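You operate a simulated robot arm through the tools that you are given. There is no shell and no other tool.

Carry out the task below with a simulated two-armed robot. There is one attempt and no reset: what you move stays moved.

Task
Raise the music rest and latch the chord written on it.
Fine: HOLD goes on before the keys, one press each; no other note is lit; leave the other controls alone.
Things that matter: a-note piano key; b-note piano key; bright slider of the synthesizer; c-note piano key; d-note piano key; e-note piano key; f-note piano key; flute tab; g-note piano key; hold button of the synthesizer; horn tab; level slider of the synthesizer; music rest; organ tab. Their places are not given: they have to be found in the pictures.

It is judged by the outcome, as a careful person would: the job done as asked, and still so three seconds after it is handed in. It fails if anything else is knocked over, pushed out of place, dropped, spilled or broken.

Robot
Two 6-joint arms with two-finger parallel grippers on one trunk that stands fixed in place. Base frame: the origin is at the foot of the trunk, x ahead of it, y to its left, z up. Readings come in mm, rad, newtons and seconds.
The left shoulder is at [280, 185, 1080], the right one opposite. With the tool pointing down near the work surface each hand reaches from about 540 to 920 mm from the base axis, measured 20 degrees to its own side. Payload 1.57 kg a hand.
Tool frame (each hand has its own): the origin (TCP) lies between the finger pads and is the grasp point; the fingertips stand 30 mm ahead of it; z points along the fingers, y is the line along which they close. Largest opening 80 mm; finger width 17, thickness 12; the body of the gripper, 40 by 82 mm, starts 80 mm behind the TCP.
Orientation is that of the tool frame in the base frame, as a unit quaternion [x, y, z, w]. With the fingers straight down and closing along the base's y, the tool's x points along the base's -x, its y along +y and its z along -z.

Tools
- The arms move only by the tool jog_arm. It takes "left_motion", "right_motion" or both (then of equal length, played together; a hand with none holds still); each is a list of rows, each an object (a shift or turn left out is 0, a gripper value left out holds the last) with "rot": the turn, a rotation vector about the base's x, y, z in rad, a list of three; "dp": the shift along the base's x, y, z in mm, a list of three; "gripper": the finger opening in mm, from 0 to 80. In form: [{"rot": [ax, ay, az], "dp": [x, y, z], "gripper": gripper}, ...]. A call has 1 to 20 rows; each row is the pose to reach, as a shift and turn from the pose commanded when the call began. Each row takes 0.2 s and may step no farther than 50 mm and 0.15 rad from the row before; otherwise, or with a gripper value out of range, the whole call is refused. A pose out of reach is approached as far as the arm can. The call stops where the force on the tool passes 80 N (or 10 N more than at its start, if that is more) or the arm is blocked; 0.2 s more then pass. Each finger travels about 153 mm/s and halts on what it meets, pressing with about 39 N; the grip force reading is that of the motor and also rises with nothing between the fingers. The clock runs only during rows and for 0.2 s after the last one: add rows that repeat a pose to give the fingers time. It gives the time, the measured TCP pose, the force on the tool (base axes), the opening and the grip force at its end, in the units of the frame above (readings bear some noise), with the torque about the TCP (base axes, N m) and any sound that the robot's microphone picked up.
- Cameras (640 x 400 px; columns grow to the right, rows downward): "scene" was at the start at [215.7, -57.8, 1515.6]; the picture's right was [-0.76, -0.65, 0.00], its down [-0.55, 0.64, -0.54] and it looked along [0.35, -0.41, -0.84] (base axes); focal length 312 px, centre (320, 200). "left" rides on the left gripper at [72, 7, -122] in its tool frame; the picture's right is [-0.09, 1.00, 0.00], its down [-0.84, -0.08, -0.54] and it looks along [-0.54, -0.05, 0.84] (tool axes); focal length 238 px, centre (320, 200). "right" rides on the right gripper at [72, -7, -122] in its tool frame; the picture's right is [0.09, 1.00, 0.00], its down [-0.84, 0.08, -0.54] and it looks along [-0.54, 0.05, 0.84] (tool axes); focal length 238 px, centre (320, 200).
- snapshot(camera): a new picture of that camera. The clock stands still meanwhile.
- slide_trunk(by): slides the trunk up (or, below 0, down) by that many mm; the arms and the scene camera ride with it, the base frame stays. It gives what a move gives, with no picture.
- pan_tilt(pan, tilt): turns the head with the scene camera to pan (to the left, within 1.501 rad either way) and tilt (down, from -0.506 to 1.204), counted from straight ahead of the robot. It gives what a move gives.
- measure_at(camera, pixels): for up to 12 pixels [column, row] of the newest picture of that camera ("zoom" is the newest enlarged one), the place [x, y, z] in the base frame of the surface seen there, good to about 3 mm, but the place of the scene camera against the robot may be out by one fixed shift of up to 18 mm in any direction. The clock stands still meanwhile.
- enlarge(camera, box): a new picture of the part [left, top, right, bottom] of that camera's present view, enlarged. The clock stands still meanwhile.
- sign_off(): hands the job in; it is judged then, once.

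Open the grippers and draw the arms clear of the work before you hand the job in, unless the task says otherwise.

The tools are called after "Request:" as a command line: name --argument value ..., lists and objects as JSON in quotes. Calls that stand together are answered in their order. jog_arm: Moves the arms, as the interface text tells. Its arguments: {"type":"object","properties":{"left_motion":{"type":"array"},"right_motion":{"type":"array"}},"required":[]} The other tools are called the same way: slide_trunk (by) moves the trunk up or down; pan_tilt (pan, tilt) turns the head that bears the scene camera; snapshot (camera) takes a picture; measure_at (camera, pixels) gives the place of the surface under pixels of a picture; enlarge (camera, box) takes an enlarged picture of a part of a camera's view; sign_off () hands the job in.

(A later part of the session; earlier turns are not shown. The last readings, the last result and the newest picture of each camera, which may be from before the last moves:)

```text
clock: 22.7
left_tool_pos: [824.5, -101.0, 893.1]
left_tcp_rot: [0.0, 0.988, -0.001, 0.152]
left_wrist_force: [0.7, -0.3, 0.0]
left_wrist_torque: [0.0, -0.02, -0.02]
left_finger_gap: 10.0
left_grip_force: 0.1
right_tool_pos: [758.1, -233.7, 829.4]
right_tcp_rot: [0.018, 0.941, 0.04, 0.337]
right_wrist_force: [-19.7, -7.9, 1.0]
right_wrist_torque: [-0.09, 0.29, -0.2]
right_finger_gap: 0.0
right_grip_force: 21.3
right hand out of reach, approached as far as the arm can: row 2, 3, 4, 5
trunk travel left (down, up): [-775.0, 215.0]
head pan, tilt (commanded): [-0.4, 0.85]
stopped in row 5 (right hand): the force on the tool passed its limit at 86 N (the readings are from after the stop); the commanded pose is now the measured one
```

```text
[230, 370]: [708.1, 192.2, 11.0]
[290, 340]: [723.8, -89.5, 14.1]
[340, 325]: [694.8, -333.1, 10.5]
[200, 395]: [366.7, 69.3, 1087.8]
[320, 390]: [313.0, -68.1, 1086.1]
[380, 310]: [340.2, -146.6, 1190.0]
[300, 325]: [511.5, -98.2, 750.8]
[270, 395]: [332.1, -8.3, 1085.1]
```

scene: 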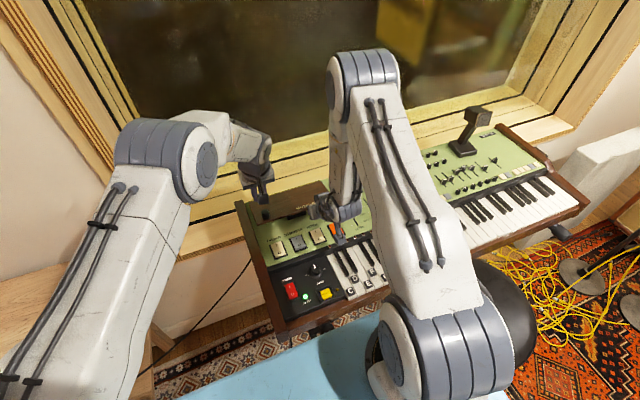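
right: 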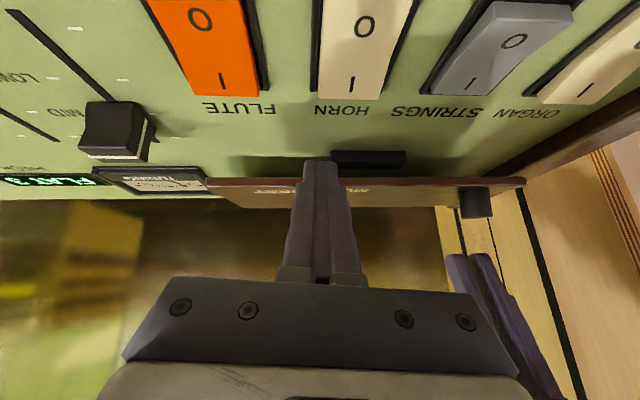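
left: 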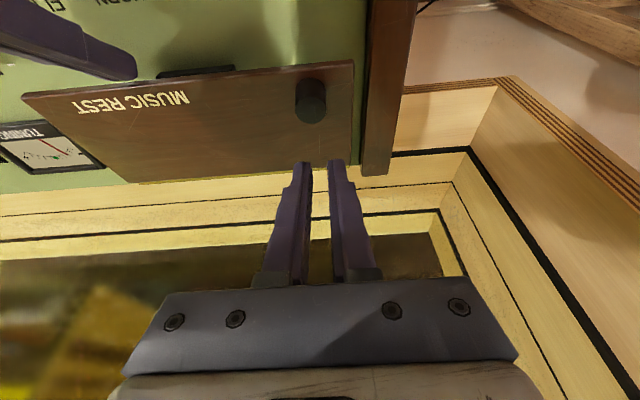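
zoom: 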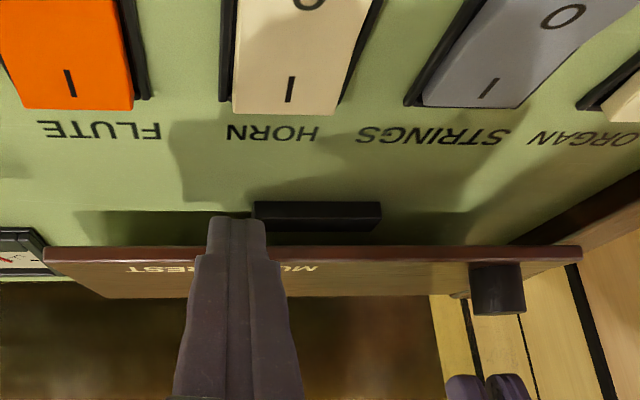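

The panel edge rests on the right fingertip. I retract the right hand by turning it back upright (tip moves back from under the edge), then up and to the right; the panel will settle the last 12 mm.

Request:
jog_arm --right_motion '[{"dp": [0, 0, 0], "rot": [-0.016, 0.137, 0.007]}, {"dp": [-4, 0, 1], "rot": [-0.033, 0.275, 0.015]}, {"dp": [-8, -5, 20], "rot": [-0.049, 0.412, 0.022]}, {"dp": [-10, -15, 55], "rot": [-0.065, 0.55, 0.029]}, {"dp": [-20, -30, 95], "rot": [-0.0815, 0.687, 0.0367]}, {"dp": [-40, -50, 130], "rot": [-0.0815, 0.687, 0.0367]}, {"dp": [-60, -75, 165], "rot": [-0.0815, 0.687, 0.0367]}]'

Request:
snapshot --camera "scene"

Request:
enlarge --camera "left" --box '[0, 0, 400, 200]'

```text
clock: 24.3
left_tool_pos: [823.3, -103.1, 892.9]
left_tcp_rot: [-0.001, 0.988, 0.0, 0.152]
left_wrist_force: [0.7, 0.2, -0.7]
left_wrist_torque: [-0.02, 0.0, 0.03]
left_finger_gap: 10.1
left_grip_force: 0.0
right_tool_pos: [701.0, -310.1, 998.2]
right_tcp_rot: [-0.001, 1.0, 0.001, 0.005]
right_wrist_force: [-1.0, 0.5, -1.1]
right_wrist_torque: [0.0, 0.01, -0.02]
right_finger_gap: 0.0
right_grip_force: 21.1
right hand out of reach, approached as far as the arm can: row 3, 4
trunk travel left (down, up): [-775.0, 215.0]
head pan, tilt (commanded): [-0.4, 0.85]
```

```text
taken
```

scene: 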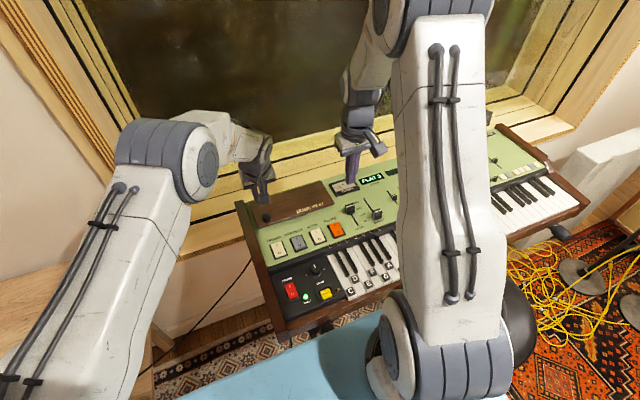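

```text
1.60 times, centred on (200, 100) of left
```

zoom: 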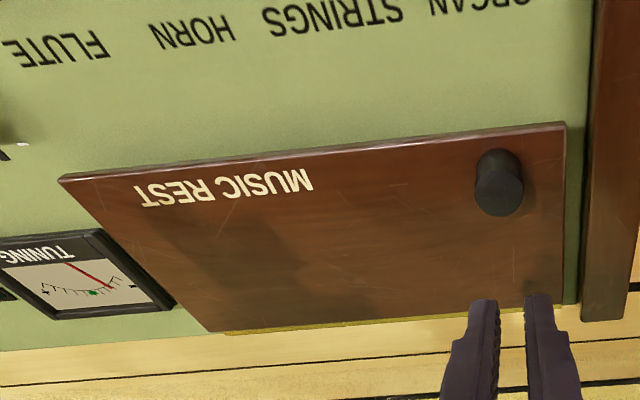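

The panel is closed again and nothing else moved. This time the left hand grips with 0.6 rad forward tilt and turns with the panel so the knob does not twist out. First I open it and take up the tilt above the knob.

Request:
jog_arm --left_motion '[{"dp": [-5, 0, 10], "rot": [0, -0.1, 0], "gripper": 50}, {"dp": [-20, 0, 10], "rot": [0, -0.2, 0], "gripper": 50}, {"dp": [-36, 0, 0], "rot": [0, -0.3, 0], "gripper": 50}, {"dp": [-36, 0, 0], "rot": [0, -0.3, 0], "gripper": 50}]'

Request:
snapshot --camera "left"

Request:
measure_at --camera "left" --pixels '[[319, 80], [319, 100]]'

```text
clock: 25.3
left_tool_pos: [787.4, -103.0, 891.7]
left_tcp_rot: [0.0, 0.955, -0.001, 0.296]
left_wrist_force: [-0.5, -0.4, -0.8]
left_wrist_torque: [0.0, 0.01, -0.01]
left_finger_gap: 49.9
left_grip_force: 0.1
right_tool_pos: [700.9, -309.3, 998.3]
right_tcp_rot: [-0.001, 1.0, 0.001, 0.006]
right_wrist_force: [-0.5, -0.5, -0.7]
right_wrist_torque: [-0.01, 0.01, 0.01]
right_finger_gap: 0.1
right_grip_force: 21.5
trunk travel left (down, up): [-775.0, 215.0]
head pan, tilt (commanded): [-0.4, 0.85]
```

```text
taken
```

left: 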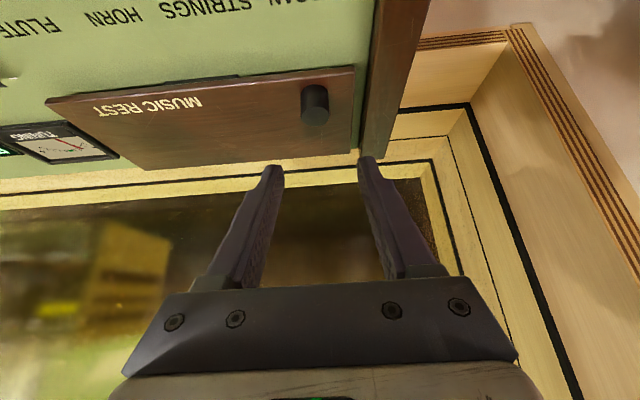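

```text
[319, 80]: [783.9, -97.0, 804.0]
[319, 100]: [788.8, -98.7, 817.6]
```

Left hand is at (787,-103,892) with 0.6 rad tilt, knob at (315,105) lined up between the fingers. I lower it to the knob and close.

Request:
jog_arm --left_motion '[{"dp": [0, -1, -30], "gripper": 50}, {"dp": [0, -1, -47], "gripper": 50}, {"dp": [0, -1, -55], "gripper": 50}, {"dp": [0, -1, -55], "gripper": 30}, {"dp": [0, -1, -55], "gripper": 5}, {"dp": [0, -1, -55], "gripper": 5}]'

Request:
snapshot --camera "left"

```text
clock: 26.7
left_tool_pos: [787.7, -104.4, 837.0]
left_tcp_rot: [0.001, 0.955, -0.001, 0.297]
left_wrist_force: [1.2, -5.0, -1.7]
left_wrist_torque: [-0.07, 0.02, -0.12]
left_finger_gap: 21.1
left_grip_force: 34.3
right_tool_pos: [702.6, -309.6, 997.6]
right_tcp_rot: [-0.002, 1.0, 0.0, 0.006]
right_wrist_force: [0.5, 0.6, 0.3]
right_wrist_torque: [-0.01, 0.02, 0.0]
right_finger_gap: 0.1
right_grip_force: 21.5
trunk travel left (down, up): [-775.0, 215.0]
head pan, tilt (commanded): [-0.4, 0.85]
```

```text
taken
```

left: 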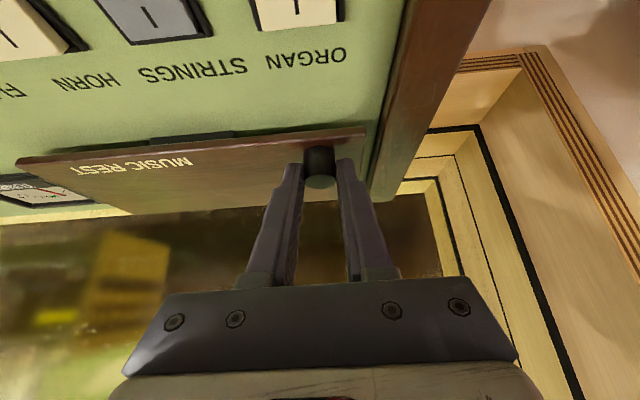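

The knob is gripped (21.1 mm). I now lift along the arc, turning the left hand with the panel for the first 0.4 rad, to a panel angle of about 0.7 rad.

Request:
jog_arm --left_motion '[{"dp": [1.9, 0, 5], "rot": [0, 0.05, 0]}, {"dp": [3.9, 0, 9.9], "rot": [0, 0.1, 0]}, {"dp": [6.2, 0, 14.7], "rot": [0, 0.15, 0]}, {"dp": [8.7, 0, 19.4], "rot": [0, 0.2, 0]}, {"dp": [11.5, 0, 24], "rot": [0, 0.25, 0]}, {"dp": [14.5, 0, 28.4], "rot": [0, 0.3, 0]}, {"dp": [17.8, 0, 32.6], "rot": [0, 0.35, 0]}, {"dp": [21.2, 0, 36.7], "rot": [0, 0.4, 0]}, {"dp": [25.6, 0, 44], "rot": [0, 0.4, 0]}, {"dp": [31.3, 0, 50.8], "rot": [0, 0.4, 0]}, {"dp": [37.7, 0, 57], "rot": [0, 0.4, 0]}]'

Request:
snapshot --camera "left"

Request:
snapshot --camera "right"

```text
clock: 29.1
left_tool_pos: [824.8, -104.0, 894.9]
left_tcp_rot: [-0.001, 0.995, 0.0, 0.1]
left_wrist_force: [-5.7, -6.8, -3.8]
left_wrist_torque: [-0.09, 0.59, 0.04]
left_finger_gap: 21.2
left_grip_force: 34.6
right_tool_pos: [700.7, -309.0, 998.2]
right_tcp_rot: [-0.002, 1.0, 0.002, 0.006]
right_wrist_force: [-1.2, -0.1, -0.2]
right_wrist_torque: [0.01, -0.03, -0.04]
right_finger_gap: 0.0
right_grip_force: 21.1
trunk travel left (down, up): [-775.0, 215.0]
head pan, tilt (commanded): [-0.4, 0.85]
```

```text
taken
```

left: 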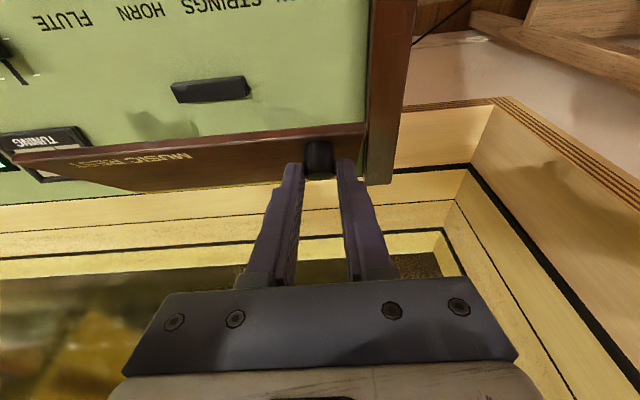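

```text
taken
```

right: 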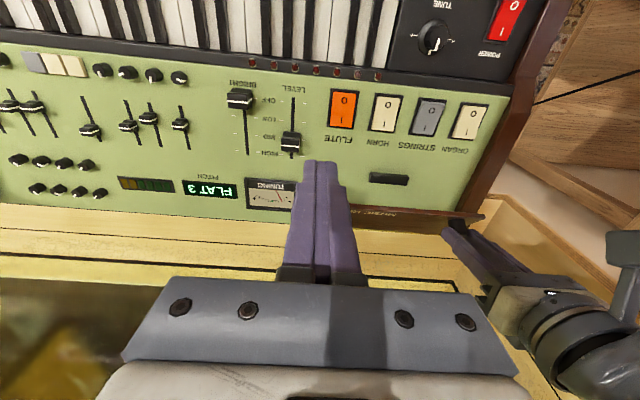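

The panel is up with only about 10 N on the hand. I measure its front edge in the left picture to know the true angle.

Request:
measure_at --camera "left" --pixels '[[200, 147], [280, 135], [100, 155], [60, 160], [22, 157], [150, 180], [200, 180], [320, 127]]'

Request:
enlarge --camera "left" --box '[0, 80, 400, 280]'

```text
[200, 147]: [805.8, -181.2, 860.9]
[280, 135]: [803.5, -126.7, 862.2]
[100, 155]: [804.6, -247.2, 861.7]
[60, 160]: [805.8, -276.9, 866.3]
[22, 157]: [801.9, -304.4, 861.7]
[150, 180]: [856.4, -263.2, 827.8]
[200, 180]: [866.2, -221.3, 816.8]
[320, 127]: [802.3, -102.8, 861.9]
```

```text
1.60 times, centred on (200, 180) of left
```

zoom: 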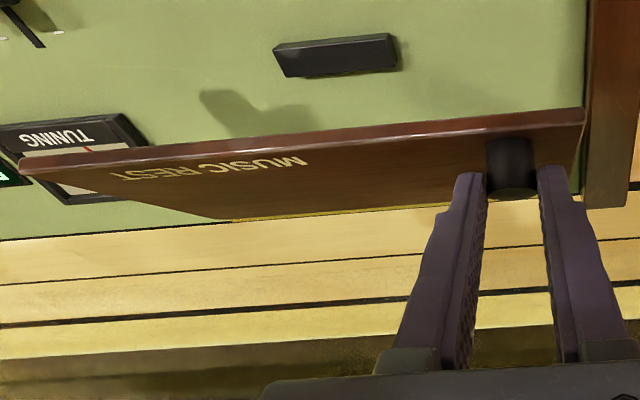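

The true panel angle is about 35 degrees (edge at x≈804, z≈862). I bring the right hand in diagonally from the front right instead, fingers pointing forward-left and down, which stays well inside its reach; first just reorient it above the deck.

Request:
jog_arm --right_motion '[{"dp": [8, -6, -10], "rot": [0.099, -0.082, 0]}, {"dp": [16, -12, -20], "rot": [0.198, -0.165, 0]}, {"dp": [24, -18, -30], "rot": [0.297, -0.247, 0]}, {"dp": [32, -24, -40], "rot": [0.396, -0.33, 0]}, {"dp": [40, -30, -50], "rot": [0.495, -0.412, 0]}, {"dp": [48, -36, -60], "rot": [0.594, -0.495, 0]}, {"dp": [58, -40, -68], "rot": [0.693, -0.577, 0]}]'

Request:
snapshot --camera "right"

Request:
snapshot --camera "scene"

```text
clock: 30.7
left_tool_pos: [824.5, -104.5, 894.4]
left_tcp_rot: [0.0, 0.995, -0.001, 0.102]
left_wrist_force: [-12.4, -3.5, 1.7]
left_wrist_torque: [0.07, 0.98, 0.01]
left_finger_gap: 21.2
left_grip_force: 34.4
right_tool_pos: [759.8, -349.2, 930.7]
right_tcp_rot: [0.001, 0.898, 0.336, 0.286]
right_wrist_force: [-0.2, -0.3, -0.2]
right_wrist_torque: [-0.02, 0.02, 0.03]
right_finger_gap: 0.0
right_grip_force: 21.1
trunk travel left (down, up): [-775.0, 215.0]
head pan, tilt (commanded): [-0.4, 0.85]
```

```text
taken
```

right: 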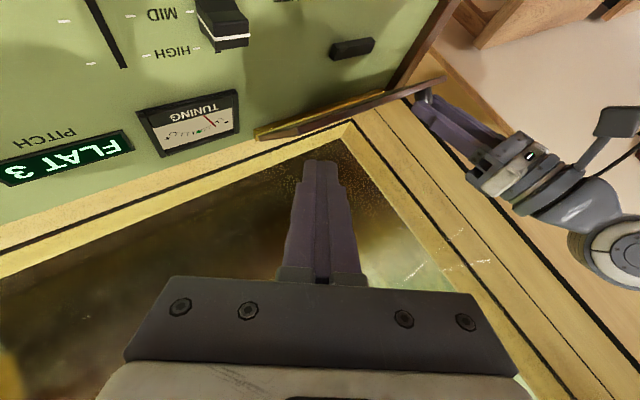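

```text
taken
```

scene: 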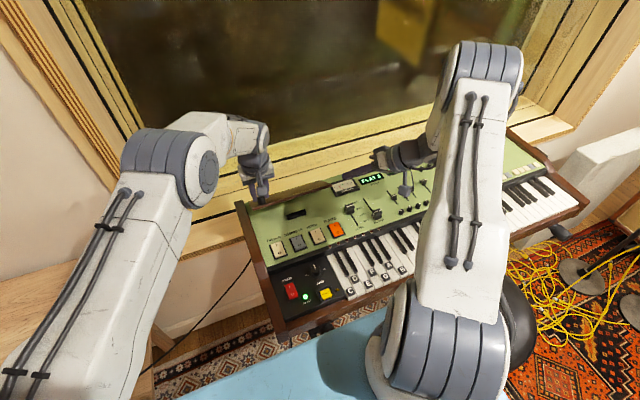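

The diagonal orientation was reached cleanly. I measure the panel's right end in the right picture, at (265,132) to (300,125), to set the entry under its corner.

Request:
enlarge --camera "right" --box '[220, 50, 480, 200]'

Request:
measure_at --camera "right" --pixels '[[268, 134], [275, 136], [290, 132], [330, 120], [380, 105], [440, 82], [262, 131], [270, 129], [300, 121]]'

```text
2.46 times, centred on (350, 125) of right
```

zoom: 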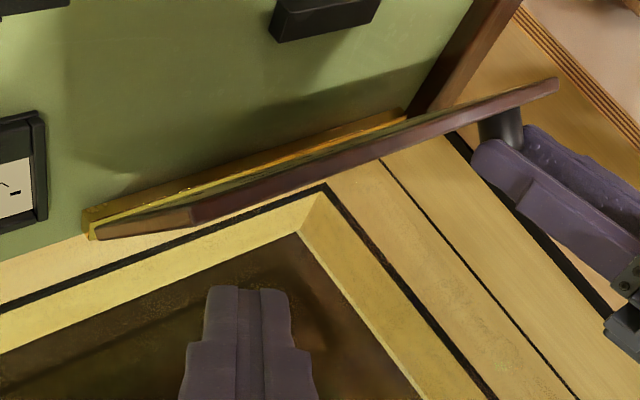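

```text
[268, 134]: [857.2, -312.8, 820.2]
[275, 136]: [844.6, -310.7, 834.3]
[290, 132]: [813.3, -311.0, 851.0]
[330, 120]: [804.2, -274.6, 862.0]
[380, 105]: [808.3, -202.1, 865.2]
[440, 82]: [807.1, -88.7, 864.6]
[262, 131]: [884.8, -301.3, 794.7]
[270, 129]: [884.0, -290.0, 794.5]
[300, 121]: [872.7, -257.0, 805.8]
```

The panel's right end is at y≈-311 with its front corner near (806,-311,862). I lower the right hand beside it and slide the fingertips diagonally under the corner to about (818,-288,806).

Request:
jog_arm --right_motion '[{"dp": [7, 1, -40]}, {"dp": [7, 1, -63]}, {"dp": [19.9, 16, -78.3]}, {"dp": [32.7, 31.2, -93.6]}, {"dp": [43, 43.2, -105.9]}]'

Request:
snapshot --camera "left"

Request:
enlarge --camera "right" --box '[200, 40, 520, 220]'

Request:
enlarge --camera "scene" --box '[230, 130, 450, 260]'

```text
clock: 31.9
left_tool_pos: [823.7, -105.6, 894.3]
left_tcp_rot: [0.001, 0.995, 0.0, 0.102]
left_wrist_force: [-12.4, -0.1, 2.3]
left_wrist_torque: [-0.09, 1.03, 0.0]
left_finger_gap: 21.3
left_grip_force: 33.8
right_tool_pos: [803.9, -306.7, 822.7]
right_tcp_rot: [0.0, 0.898, 0.335, 0.286]
right_wrist_force: [-0.2, -0.4, 0.2]
right_wrist_torque: [-0.02, 0.02, 0.02]
right_finger_gap: 0.0
right_grip_force: 21.6
trunk travel left (down, up): [-775.0, 215.0]
head pan, tilt (commanded): [-0.4, 0.85]
```

```text
taken
```

left: 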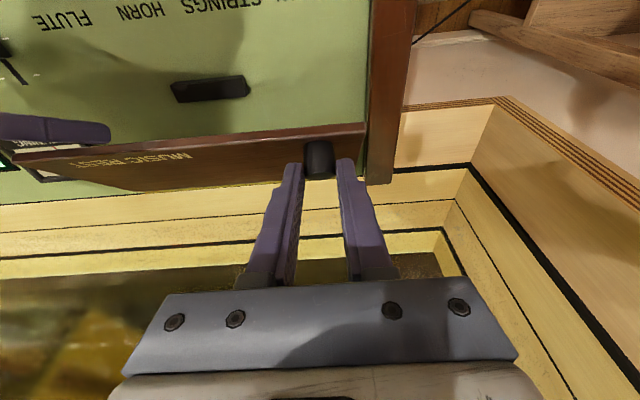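

```text
2.00 times, centred on (360, 130) of right
```

zoom: 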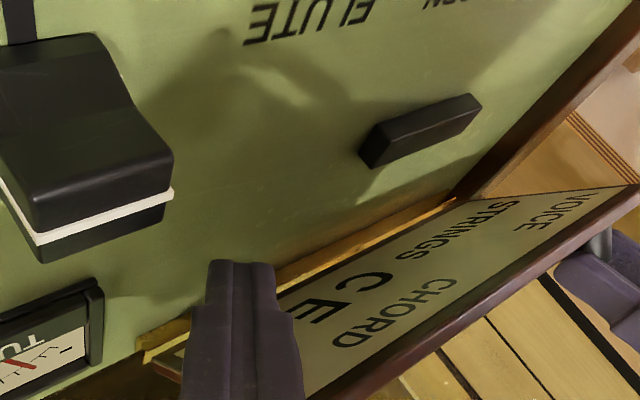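

```text
2.91 times, centred on (340, 195) of scene
```

zoom: 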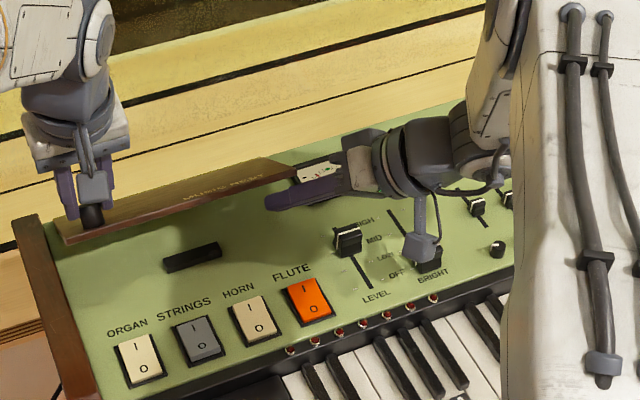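

The fingertips are under the raised corner, about 4 mm from touching, and the underside already shows "VOICE STRINGS / CHORD C E ...". Now I open the left hand and withdraw it up along its fingers, so the panel rests on the right fingers.

Request:
jog_arm --left_motion '[{"dp": [0, 0, 0], "gripper": 60}, {"dp": [0, 0, 0], "gripper": 60}, {"dp": [0, 0, 0], "gripper": 60}, {"dp": [-5, 0, 25], "gripper": 60}, {"dp": [-12, 0, 60], "gripper": 60}, {"dp": [-25, 10, 100], "gripper": 60}, {"dp": [-45, 35, 135], "gripper": 60}]'

Request:
snapshot --camera "left"

Request:
snapshot --camera "right"

```text
clock: 33.5
left_tool_pos: [778.6, -69.2, 1029.4]
left_tcp_rot: [0.0, 0.995, -0.001, 0.101]
left_wrist_force: [0.5, 0.5, 0.2]
left_wrist_torque: [0.01, 0.0, -0.02]
left_finger_gap: 60.0
left_grip_force: 0.0
right_tool_pos: [803.4, -306.2, 822.2]
right_tcp_rot: [0.0, 0.898, 0.336, 0.285]
right_wrist_force: [-1.2, -0.8, -0.6]
right_wrist_torque: [0.02, -0.07, 0.02]
right_finger_gap: 0.0
right_grip_force: 21.4
trunk travel left (down, up): [-775.0, 215.0]
head pan, tilt (commanded): [-0.4, 0.85]
```

```text
taken
```

left: 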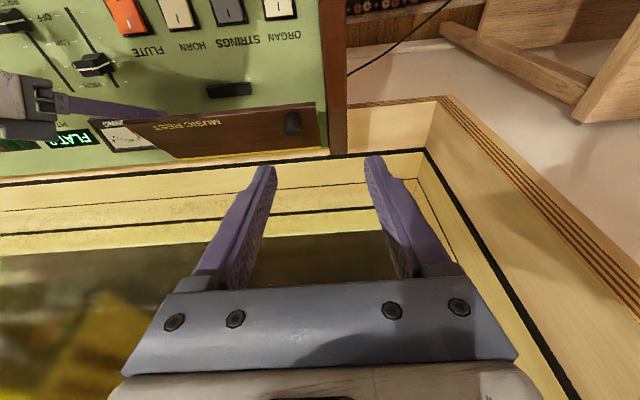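

```text
taken
```

right: 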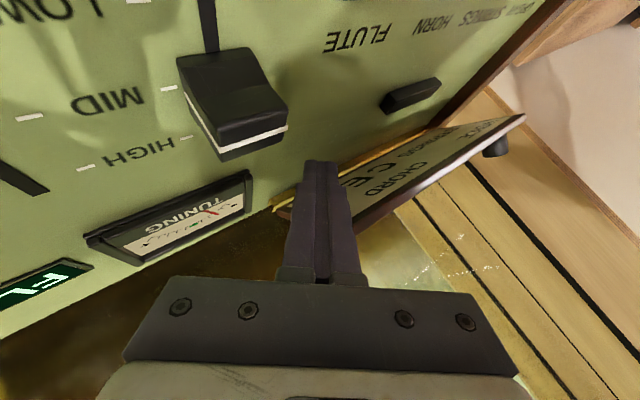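

The panel now rests on the right fingers with about 1.5 N. I push it up along the arc in small steps.

Request:
jog_arm --right_motion '[{"dp": [5.5, 1, 9]}, {"dp": [11.5, 3, 18]}, {"dp": [16, 5, 25]}, {"dp": [20.5, 7, 31]}, {"dp": [25, 9, 39]}, {"dp": [29.5, 11, 46]}]'

Request:
snapshot --camera "left"

Request:
snapshot --camera "right"

```text
clock: 34.9
left_tool_pos: [779.2, -68.1, 1030.5]
left_tcp_rot: [0.0, 0.995, -0.001, 0.102]
left_wrist_force: [1.1, 0.9, -0.2]
left_wrist_torque: [0.02, 0.01, -0.01]
left_finger_gap: 59.7
left_grip_force: 0.0
right_tool_pos: [833.0, -295.6, 870.4]
right_tcp_rot: [0.0, 0.898, 0.335, 0.285]
right_wrist_force: [-1.2, 0.9, -0.1]
right_wrist_torque: [0.02, 0.02, 0.02]
right_finger_gap: 0.0
right_grip_force: 21.5
trunk travel left (down, up): [-775.0, 215.0]
head pan, tilt (commanded): [-0.4, 0.85]
```

```text
taken
```

left: 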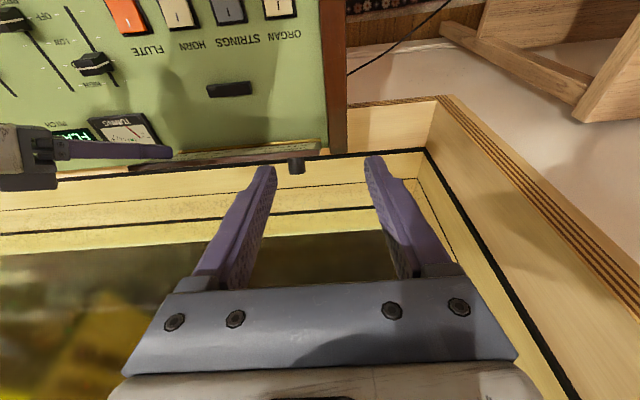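

```text
taken
```

right: 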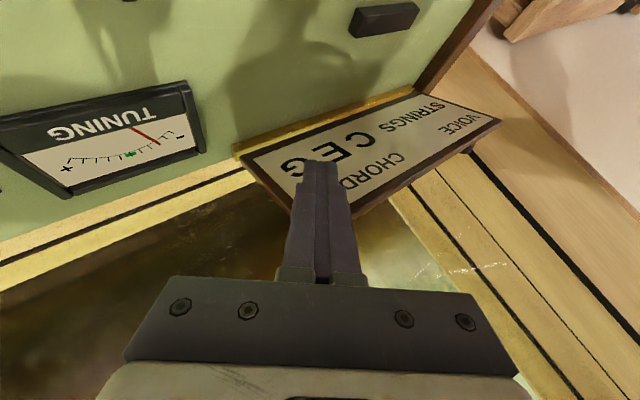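

The sheet reads "CHORD C E G", and the panel is up about 70 degrees with low force. I continue pushing it back until the stop.

Request:
jog_arm --right_motion '[{"dp": [6.5, 1, 6]}, {"dp": [13, 2, 11]}, {"dp": [18.5, 3, 13]}, {"dp": [24, 4, 15]}]'

Request:
snapshot --camera "left"

Request:
snapshot --camera "right"

```text
clock: 35.9
left_tool_pos: [779.3, -69.6, 1029.8]
left_tcp_rot: [0.0, 0.995, -0.001, 0.102]
left_wrist_force: [-0.1, 0.4, 0.1]
left_wrist_torque: [0.02, -0.01, 0.02]
left_finger_gap: 59.9
left_grip_force: 0.0
right_tool_pos: [856.6, -290.7, 885.0]
right_tcp_rot: [0.0, 0.898, 0.335, 0.286]
right_wrist_force: [0.3, 0.1, 0.7]
right_wrist_torque: [0.01, 0.0, -0.02]
right_finger_gap: 0.0
right_grip_force: 21.2
trunk travel left (down, up): [-775.0, 215.0]
head pan, tilt (commanded): [-0.4, 0.85]
```

```text
taken
```

left: 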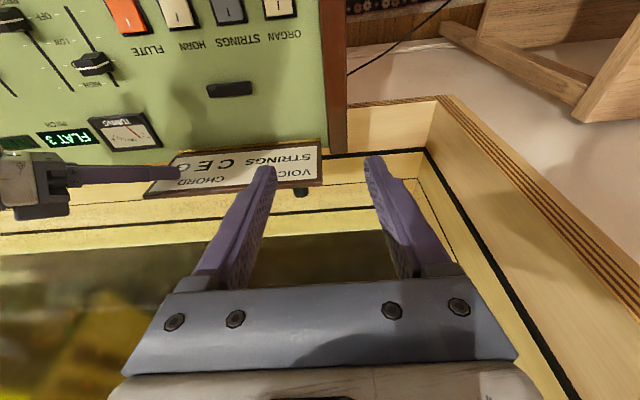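

```text
taken
```

right: 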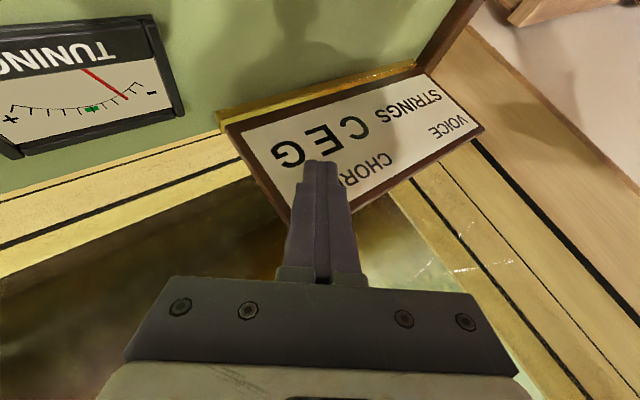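

The right hand reads no force and the sheet leans back past vertical, apparently against its stop. I withdraw the right fingers along their axis and check that it stays.

Request:
jog_arm --right_motion '[{"dp": [-15, -15, 12]}, {"dp": [-36, -42, 35]}, {"dp": [-60, -70, 60]}, {"dp": [-85, -85, 80]}, {"dp": [-85, -85, 80]}]'

Request:
snapshot --camera "scene"

Request:
enlarge --camera "scene" --box '[230, 150, 430, 275]'

Request:
snapshot --camera "right"

```text
clock: 37.1
left_tool_pos: [780.0, -69.1, 1029.8]
left_tcp_rot: [0.001, 0.995, -0.001, 0.102]
left_wrist_force: [0.1, -0.1, -0.5]
left_wrist_torque: [-0.02, -0.04, -0.03]
left_finger_gap: 60.1
left_grip_force: 0.1
right_tool_pos: [771.1, -376.4, 964.2]
right_tcp_rot: [0.001, 0.898, 0.335, 0.285]
right_wrist_force: [-0.2, -0.8, -0.8]
right_wrist_torque: [0.02, 0.0, 0.02]
right_finger_gap: 0.1
right_grip_force: 21.5
trunk travel left (down, up): [-775.0, 215.0]
head pan, tilt (commanded): [-0.4, 0.85]
```

```text
taken
```

scene: 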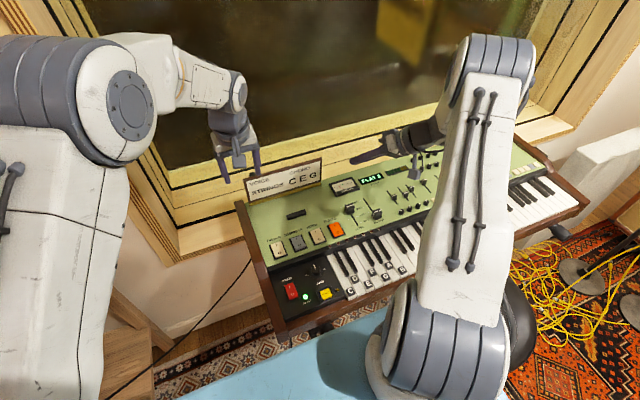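

```text
3.20 times, centred on (330, 212) of scene
```

zoom: 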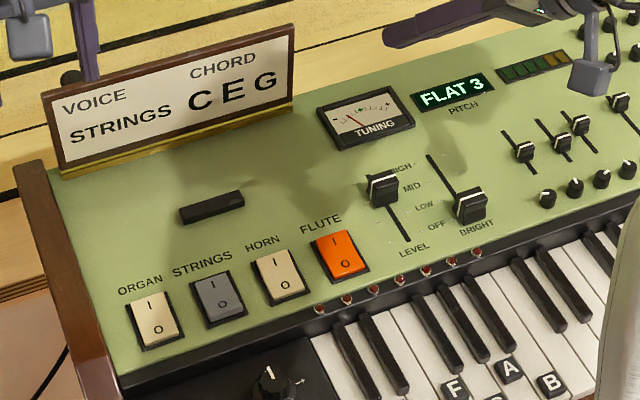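

```text
taken
```

right: 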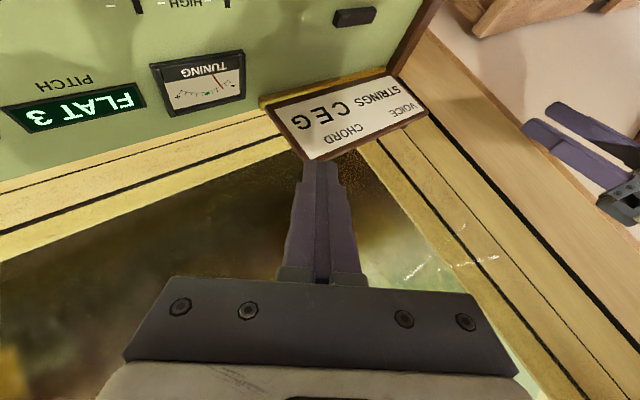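

The rest stays up by itself, showing VOICE STRINGS, CHORD C E G. Next comes HOLD, then C, E, G; I turn the right hand upright and bring it back over the keys, and draw the left arm away to the left.

Request:
jog_arm --right_motion '[{"dp": [-24, 5, 5], "rot": [-0.099, 0.082, 0]}, {"dp": [-48, 10, 10], "rot": [-0.198, 0.165, 0]}, {"dp": [-72, 20, 10], "rot": [-0.297, 0.247, 0]}, {"dp": [-96, 30, 10], "rot": [-0.396, 0.33, 0]}, {"dp": [-120, 45, 10], "rot": [-0.495, 0.412, 0]}, {"dp": [-145, 60, 10], "rot": [-0.594, 0.495, 0]}, {"dp": [-170, 75, 10], "rot": [-0.693, 0.577, 0]}]' --left_motion '[{"dp": [-28, 28, 9]}, {"dp": [-56, 56, 18]}, {"dp": [-84, 84, 27]}, {"dp": [-112, 112, 36]}, {"dp": [-140, 140, 45]}, {"dp": [-168, 168, 54]}, {"dp": [-196, 196, 60]}]'

Request:
snapshot --camera "right"

Request:
snapshot --camera "scene"

```text
clock: 38.7
left_tool_pos: [583.2, 126.4, 1089.4]
left_tcp_rot: [0.001, 0.995, -0.001, 0.102]
left_wrist_force: [0.0, -0.3, 0.6]
left_wrist_torque: [0.03, 0.01, 0.03]
left_finger_gap: 60.1
left_grip_force: 0.1
right_tool_pos: [603.3, -300.5, 974.7]
right_tcp_rot: [-0.002, 1.0, 0.0, 0.007]
right_wrist_force: [0.3, -0.6, 0.0]
right_wrist_torque: [0.05, 0.03, -0.01]
right_finger_gap: 0.1
right_grip_force: 21.2
trunk travel left (down, up): [-775.0, 215.0]
head pan, tilt (commanded): [-0.4, 0.85]
```

```text
taken
```

right: 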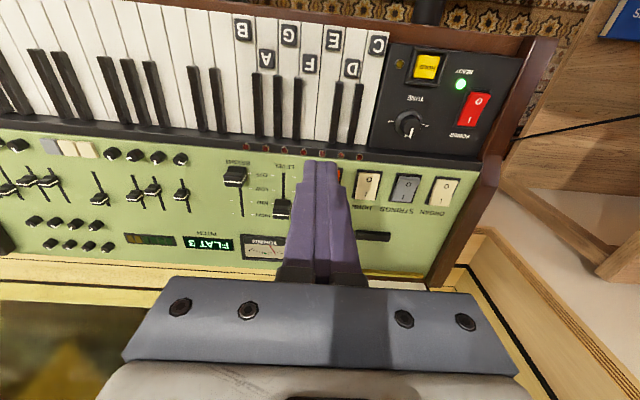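

```text
taken
```

scene: 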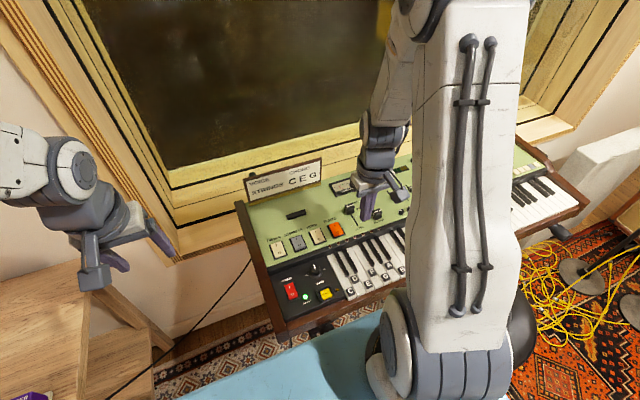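

The right picture shows the lettered keys and HOLD well. I enlarge that part to measure their places precisely.

Request:
enlarge --camera "right" --box '[220, 0, 480, 162]'

Request:
measure_at --camera "zoom" --pixels '[[388, 108], [278, 97], [170, 82], [57, 73], [508, 165], [492, 165], [526, 165], [508, 145], [509, 185], [444, 155], [420, 105], [330, 90]]'

```text
2.46 times, centred on (350, 81) of right
```

zoom: 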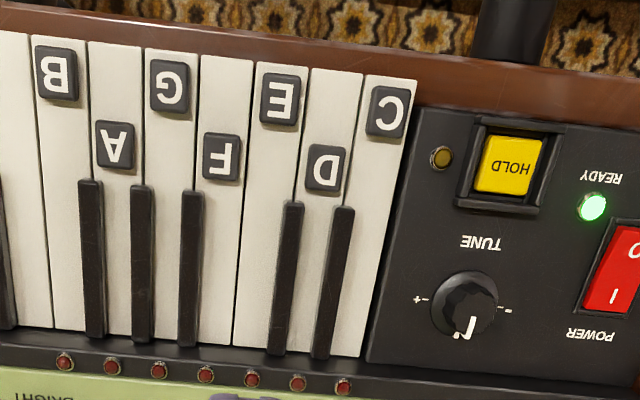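

```text
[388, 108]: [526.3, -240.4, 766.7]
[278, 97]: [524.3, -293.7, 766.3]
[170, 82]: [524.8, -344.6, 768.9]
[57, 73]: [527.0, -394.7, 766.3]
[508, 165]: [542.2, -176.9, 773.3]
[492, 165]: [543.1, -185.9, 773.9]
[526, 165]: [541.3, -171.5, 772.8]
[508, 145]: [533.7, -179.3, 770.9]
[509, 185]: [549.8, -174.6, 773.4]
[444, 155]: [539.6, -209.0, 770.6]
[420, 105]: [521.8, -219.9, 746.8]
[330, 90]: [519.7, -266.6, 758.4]
```

Places agree with the earlier ones: HOLD (541,-178, top 772), C (526,-240), E (525,-291), G (525,-343), tile tops at z≈767. I turn the right hand a quarter turn about the vertical so the closed fingers are 17 mm across the keys.

Request:
jog_arm --right_motion '[{"rot": [0, 0, 0.143], "gripper": 0}, {"rot": [0, 0, 0.286]}, {"rot": [0, 0, 0.428]}, {"rot": [0, 0, 0.571]}, {"rot": [0, 0, 0.714]}, {"rot": [0, 0, 0.857]}, {"rot": [0, 0, 1.0]}, {"rot": [0, 0, 1.142]}, {"rot": [0, 0, 1.285]}, {"rot": [0, 0, 1.428]}, {"rot": [0, 0, 1.571]}]'

Request:
snapshot --camera "right"

```text
clock: 41.1
left_tool_pos: [582.0, 126.2, 1089.0]
left_tcp_rot: [0.0, 0.995, -0.001, 0.102]
left_wrist_force: [-0.3, -0.7, 0.7]
left_wrist_torque: [0.0, -0.01, 0.0]
left_finger_gap: 60.1
left_grip_force: 0.0
right_tool_pos: [601.3, -300.2, 974.8]
right_tcp_rot: [0.71, -0.705, -0.005, -0.003]
right_wrist_force: [-0.5, -0.7, -0.5]
right_wrist_torque: [-0.05, 0.01, -0.04]
right_finger_gap: 0.1
right_grip_force: 21.0
trunk travel left (down, up): [-775.0, 215.0]
head pan, tilt (commanded): [-0.4, 0.85]
```

```text
taken
```

right: 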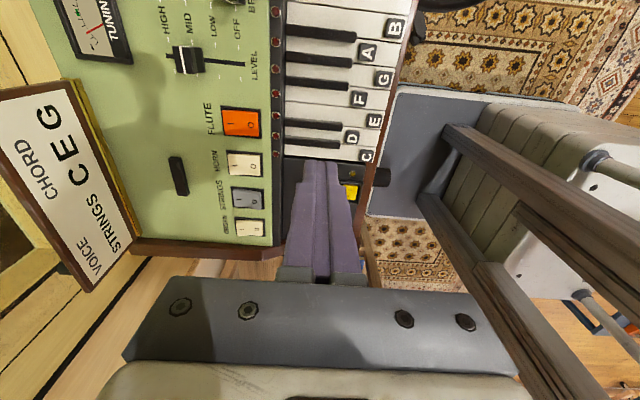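

The quarter turn worked. I move the closed fingers to just above HOLD, tips about 45 mm over it, and check the alignment.

Request:
jog_arm --right_motion '[{"dp": [-15, 30, -20]}, {"dp": [-30, 61, -45]}, {"dp": [-45, 92, -70]}, {"dp": [-60, 122, -95]}, {"dp": [-60, 122, -125]}]'

Request:
snapshot --camera "right"

Request:
enlarge --camera "scene" --box '[260, 230, 420, 330]'

```text
clock: 42.3
left_tool_pos: [584.1, 126.8, 1088.1]
left_tcp_rot: [0.0, 0.995, -0.001, 0.103]
left_wrist_force: [-0.1, -0.3, 0.4]
left_wrist_torque: [0.0, 0.0, 0.03]
left_finger_gap: 60.0
left_grip_force: 0.0
right_tool_pos: [568.3, -179.4, 868.4]
right_tcp_rot: [0.709, -0.705, -0.008, 0.001]
right_wrist_force: [0.7, -0.3, -0.1]
right_wrist_torque: [0.0, 0.03, 0.01]
right_finger_gap: 0.0
right_grip_force: 21.5
right hand out of reach, approached as far as the arm can: row 4, 5
trunk travel left (down, up): [-775.0, 215.0]
head pan, tilt (commanded): [-0.4, 0.85]
```

```text
taken
```

right: 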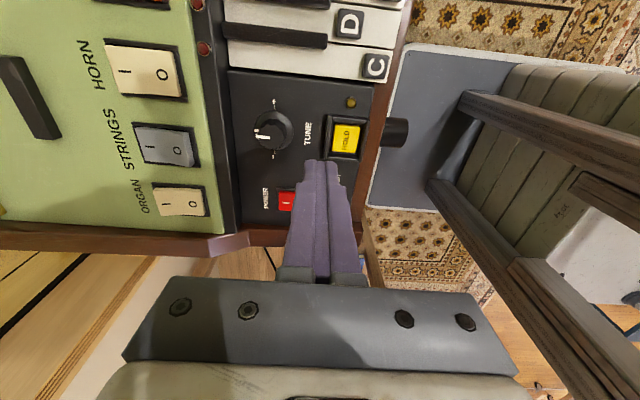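

```text
4.00 times, centred on (340, 280) of scene
```

zoom: 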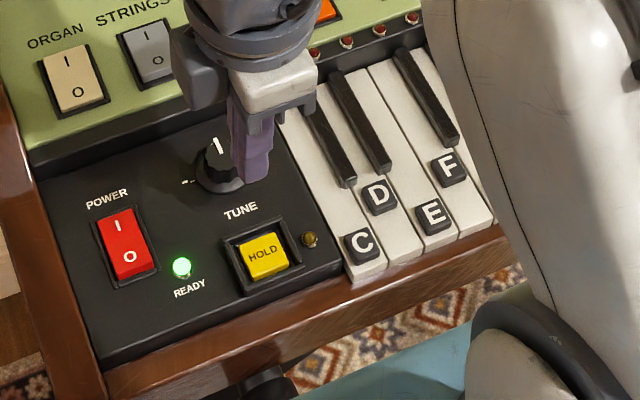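

The right hand could not come as close as x=541 (it stopped at x=568). A higher shoulder should give it more room close in, so I slide the trunk up 150 mm (both hands are clear) and look again.

Request:
slide_trunk --by 150

Request:
jog_arm --right_motion '[{"dp": [-10, 0, -40]}, {"dp": [-20, 0, -80]}, {"dp": [-27, 1, -120]}, {"dp": [-27, 1, -150]}]'

```text
clock: 44.1
left_tool_pos: [584.3, 126.9, 1238.8]
left_tcp_rot: [0.001, 0.995, -0.001, 0.102]
left_wrist_force: [0.0, -0.6, 0.4]
left_wrist_torque: [-0.01, 0.01, 0.01]
left_finger_gap: 60.1
left_grip_force: 0.2
right_tool_pos: [567.4, -179.0, 1018.0]
right_tcp_rot: [0.708, -0.706, -0.009, 0.0]
right_wrist_force: [-0.1, -0.1, 0.4]
right_wrist_torque: [0.0, 0.03, 0.0]
right_finger_gap: 0.0
right_grip_force: 20.8
trunk travel left (down, up): [-925.0, 65.0]
head pan, tilt (commanded): [-0.4, 0.85]
```

```text
clock: 45.1
left_tool_pos: [584.0, 126.0, 1238.6]
left_tcp_rot: [0.0, 0.995, 0.0, 0.102]
left_wrist_force: [0.4, -0.4, 0.2]
left_wrist_torque: [0.03, 0.01, -0.03]
left_finger_gap: 60.3
left_grip_force: 0.0
right_tool_pos: [540.5, -178.2, 868.1]
right_tcp_rot: [0.708, -0.706, -0.009, 0.0]
right_wrist_force: [-0.2, 0.5, -0.4]
right_wrist_torque: [-0.03, 0.0, 0.0]
right_finger_gap: 0.1
right_grip_force: 21.2
right hand out of reach, approached as far as the arm can: row 1, 2
trunk travel left (down, up): [-925.0, 65.0]
head pan, tilt (commanded): [-0.4, 0.85]
```

With the trunk up, the hand is now at (540.5,-178.2,868), right over HOLD. I check the alignment in pictures before pressing.

Request:
snapshot --camera "right"

Request:
snapshot --camera "scene"

Request:
enlarge --camera "scene" --box '[250, 200, 410, 300]'

```text
taken
```

right: 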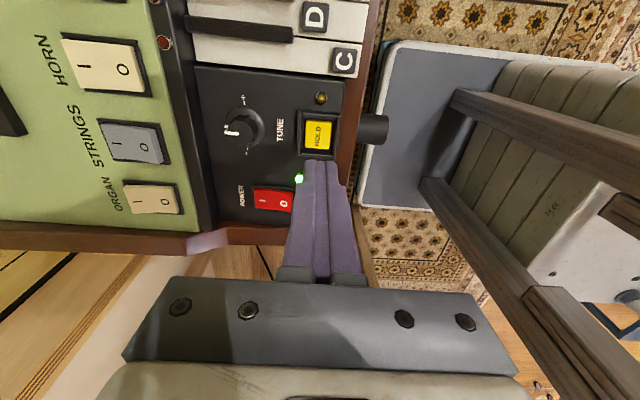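

```text
taken
```

scene: 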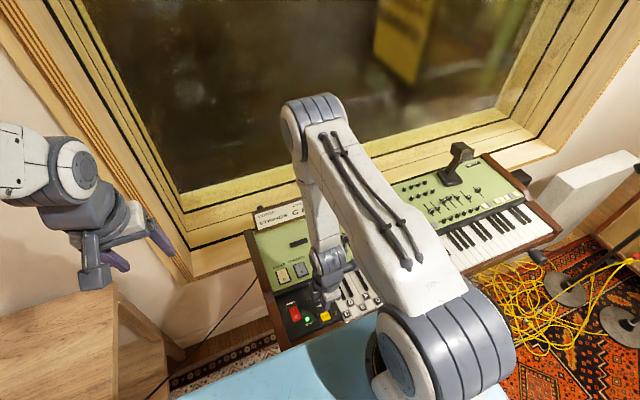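

```text
4.00 times, centred on (330, 250) of scene
```

zoom: 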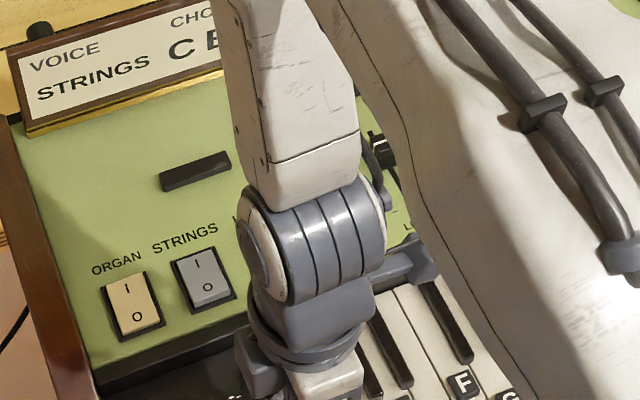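

I measure HOLD again from this close view at (318,134) and its frame edges, to confirm the press point.

Request:
measure_at --camera "right" --pixels '[[318, 134], [308, 134], [328, 134], [318, 124], [318, 146], [344, 60], [321, 98]]'

Request:
enlarge --camera "right" --box '[260, 20, 420, 180]'

```text
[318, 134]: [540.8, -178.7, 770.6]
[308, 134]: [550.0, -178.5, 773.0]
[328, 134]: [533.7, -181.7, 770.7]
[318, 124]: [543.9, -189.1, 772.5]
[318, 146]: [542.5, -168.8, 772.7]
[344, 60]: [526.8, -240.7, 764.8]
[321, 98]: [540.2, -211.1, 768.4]
```

```text
2.50 times, centred on (340, 100) of right
```

zoom: 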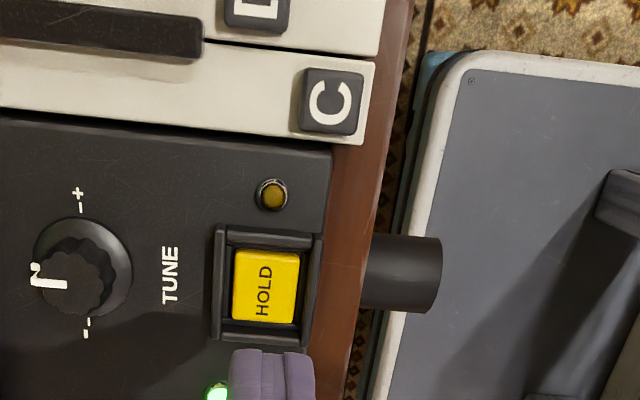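

HOLD's cap is about 20 mm wide and nearly flush in its frame, so the 24 mm flat end could land on the frame. I tilt the hand 0.5 rad so that only the 17 mm wide lower edge of the fingers meets the cap's middle.

Request:
jog_arm --right_motion '[{"dp": [1, 0, 0], "rot": [0, 0.125, 0]}, {"dp": [2, 0, 0], "rot": [0, 0.25, 0]}, {"dp": [3, 0, 0], "rot": [0, 0.375, 0]}, {"dp": [5, -0.5, 0], "rot": [0, 0.5, 0]}, {"dp": [5, -0.5, -30], "rot": [0, 0.5, 0]}]'

Request:
snapshot --camera "right"

Request:
enlarge --camera "scene" --box '[270, 240, 430, 340]'

```text
clock: 46.3
left_tool_pos: [583.2, 126.3, 1239.6]
left_tcp_rot: [0.001, 0.995, -0.002, 0.102]
left_wrist_force: [-0.2, -0.3, 0.0]
left_wrist_torque: [-0.01, -0.01, -0.03]
left_finger_gap: 60.1
left_grip_force: 0.0
right_tool_pos: [544.6, -178.2, 837.5]
right_tcp_rot: [0.684, -0.684, -0.185, 0.175]
right_wrist_force: [0.7, -0.8, -0.1]
right_wrist_torque: [0.03, 0.01, 0.0]
right_finger_gap: 0.0
right_grip_force: 21.3
trunk travel left (down, up): [-925.0, 65.0]
head pan, tilt (commanded): [-0.4, 0.85]
```

```text
taken
```

right: 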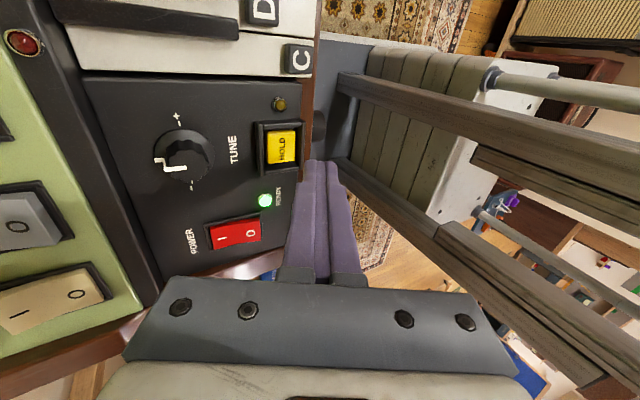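

```text
4.00 times, centred on (350, 290) of scene
```

zoom: 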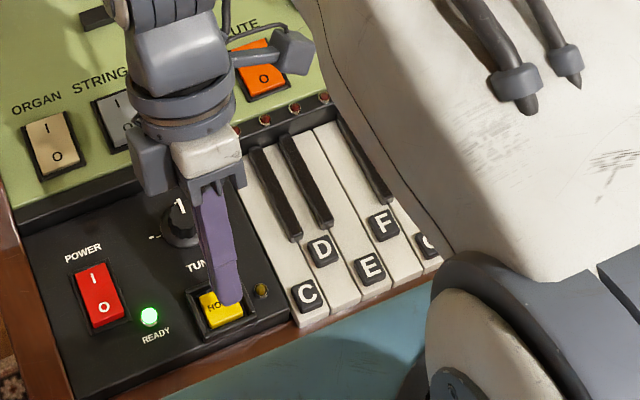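

The finger edge is right above the HOLD cap (scene zoom 222,300). I go down to about 2 mm above it, then feel for contact in small steps.

Request:
jog_arm --right_motion '[{"dp": [0.5, 0, -15]}, {"dp": [0.5, 0, -27]}, {"dp": [0.5, 0, -31]}]'

Request:
jog_arm --right_motion '[{"dp": [0, 0, -1]}, {"dp": [0, 0, -2]}, {"dp": [0, 0, -3]}]'

Request:
snapshot --camera "right"

```text
clock: 47.1
left_tool_pos: [584.2, 127.2, 1239.3]
left_tcp_rot: [0.0, 0.995, -0.001, 0.102]
left_wrist_force: [-0.5, 0.3, 0.5]
left_wrist_torque: [0.0, 0.02, -0.01]
left_finger_gap: 60.2
left_grip_force: 0.1
right_tool_pos: [546.0, -178.2, 806.9]
right_tcp_rot: [-0.683, 0.685, 0.184, -0.175]
right_wrist_force: [-0.1, 0.1, 0.4]
right_wrist_torque: [-0.01, -0.02, 0.01]
right_finger_gap: 0.0
right_grip_force: 21.3
trunk travel left (down, up): [-925.0, 65.0]
head pan, tilt (commanded): [-0.4, 0.85]
```

```text
clock: 47.9
left_tool_pos: [583.9, 126.6, 1238.7]
left_tcp_rot: [0.0, 0.995, -0.001, 0.102]
left_wrist_force: [-0.8, 0.5, -0.3]
left_wrist_torque: [-0.05, 0.0, 0.02]
left_finger_gap: 60.1
left_grip_force: 0.1
right_tool_pos: [546.3, -177.8, 804.8]
right_tcp_rot: [0.684, -0.684, -0.184, 0.175]
right_wrist_force: [-0.7, -0.8, -0.3]
right_wrist_torque: [0.02, 0.02, 0.01]
right_finger_gap: 0.0
right_grip_force: 21.3
trunk travel left (down, up): [-925.0, 65.0]
head pan, tilt (commanded): [-0.4, 0.85]
```

```text
taken
```

right: 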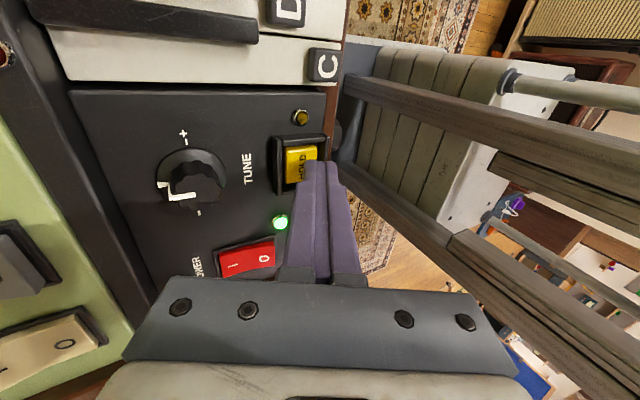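

No contact yet at a tip height of about 772; the projected edge position agrees with the cap's centre. I keep going down in 1 mm steps, watching force and the HOLD lamp.

Request:
jog_arm --right_motion '[{"dp": [0, -0.5, -1]}, {"dp": [0, -0.5, -2]}]'

Request:
jog_arm --right_motion '[{"dp": [0, 0, -1]}, {"dp": [0, 0, -1.5]}]'

Request:
enlarge --camera "right" --box '[220, 80, 380, 240]'

```text
clock: 48.5
left_tool_pos: [583.6, 126.7, 1238.8]
left_tcp_rot: [0.0, 0.995, 0.0, 0.102]
left_wrist_force: [0.2, -0.3, 0.0]
left_wrist_torque: [0.04, 0.03, 0.01]
left_finger_gap: 60.2
left_grip_force: 0.1
right_tool_pos: [545.1, -178.8, 803.0]
right_tcp_rot: [-0.684, 0.684, 0.185, -0.175]
right_wrist_force: [-0.1, -0.4, -0.2]
right_wrist_torque: [0.01, -0.02, 0.0]
right_finger_gap: 0.0
right_grip_force: 21.3
trunk travel left (down, up): [-925.0, 65.0]
head pan, tilt (commanded): [-0.4, 0.85]
```

```text
clock: 49.1
left_tool_pos: [583.1, 126.4, 1238.9]
left_tcp_rot: [0.001, 0.995, -0.002, 0.102]
left_wrist_force: [-0.4, 0.3, 0.1]
left_wrist_torque: [-0.04, -0.02, 0.02]
left_finger_gap: 60.2
left_grip_force: 0.1
right_tool_pos: [546.1, -178.9, 801.3]
right_tcp_rot: [0.684, -0.684, -0.184, 0.176]
right_wrist_force: [0.2, -0.4, 0.7]
right_wrist_torque: [0.02, 0.02, 0.04]
right_finger_gap: 0.0
right_grip_force: 21.6
trunk travel left (down, up): [-925.0, 65.0]
head pan, tilt (commanded): [-0.4, 0.85]
```

```text
2.50 times, centred on (300, 160) of right
```

zoom: 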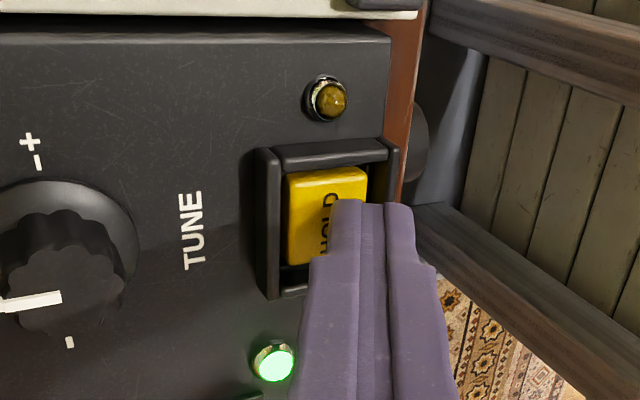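

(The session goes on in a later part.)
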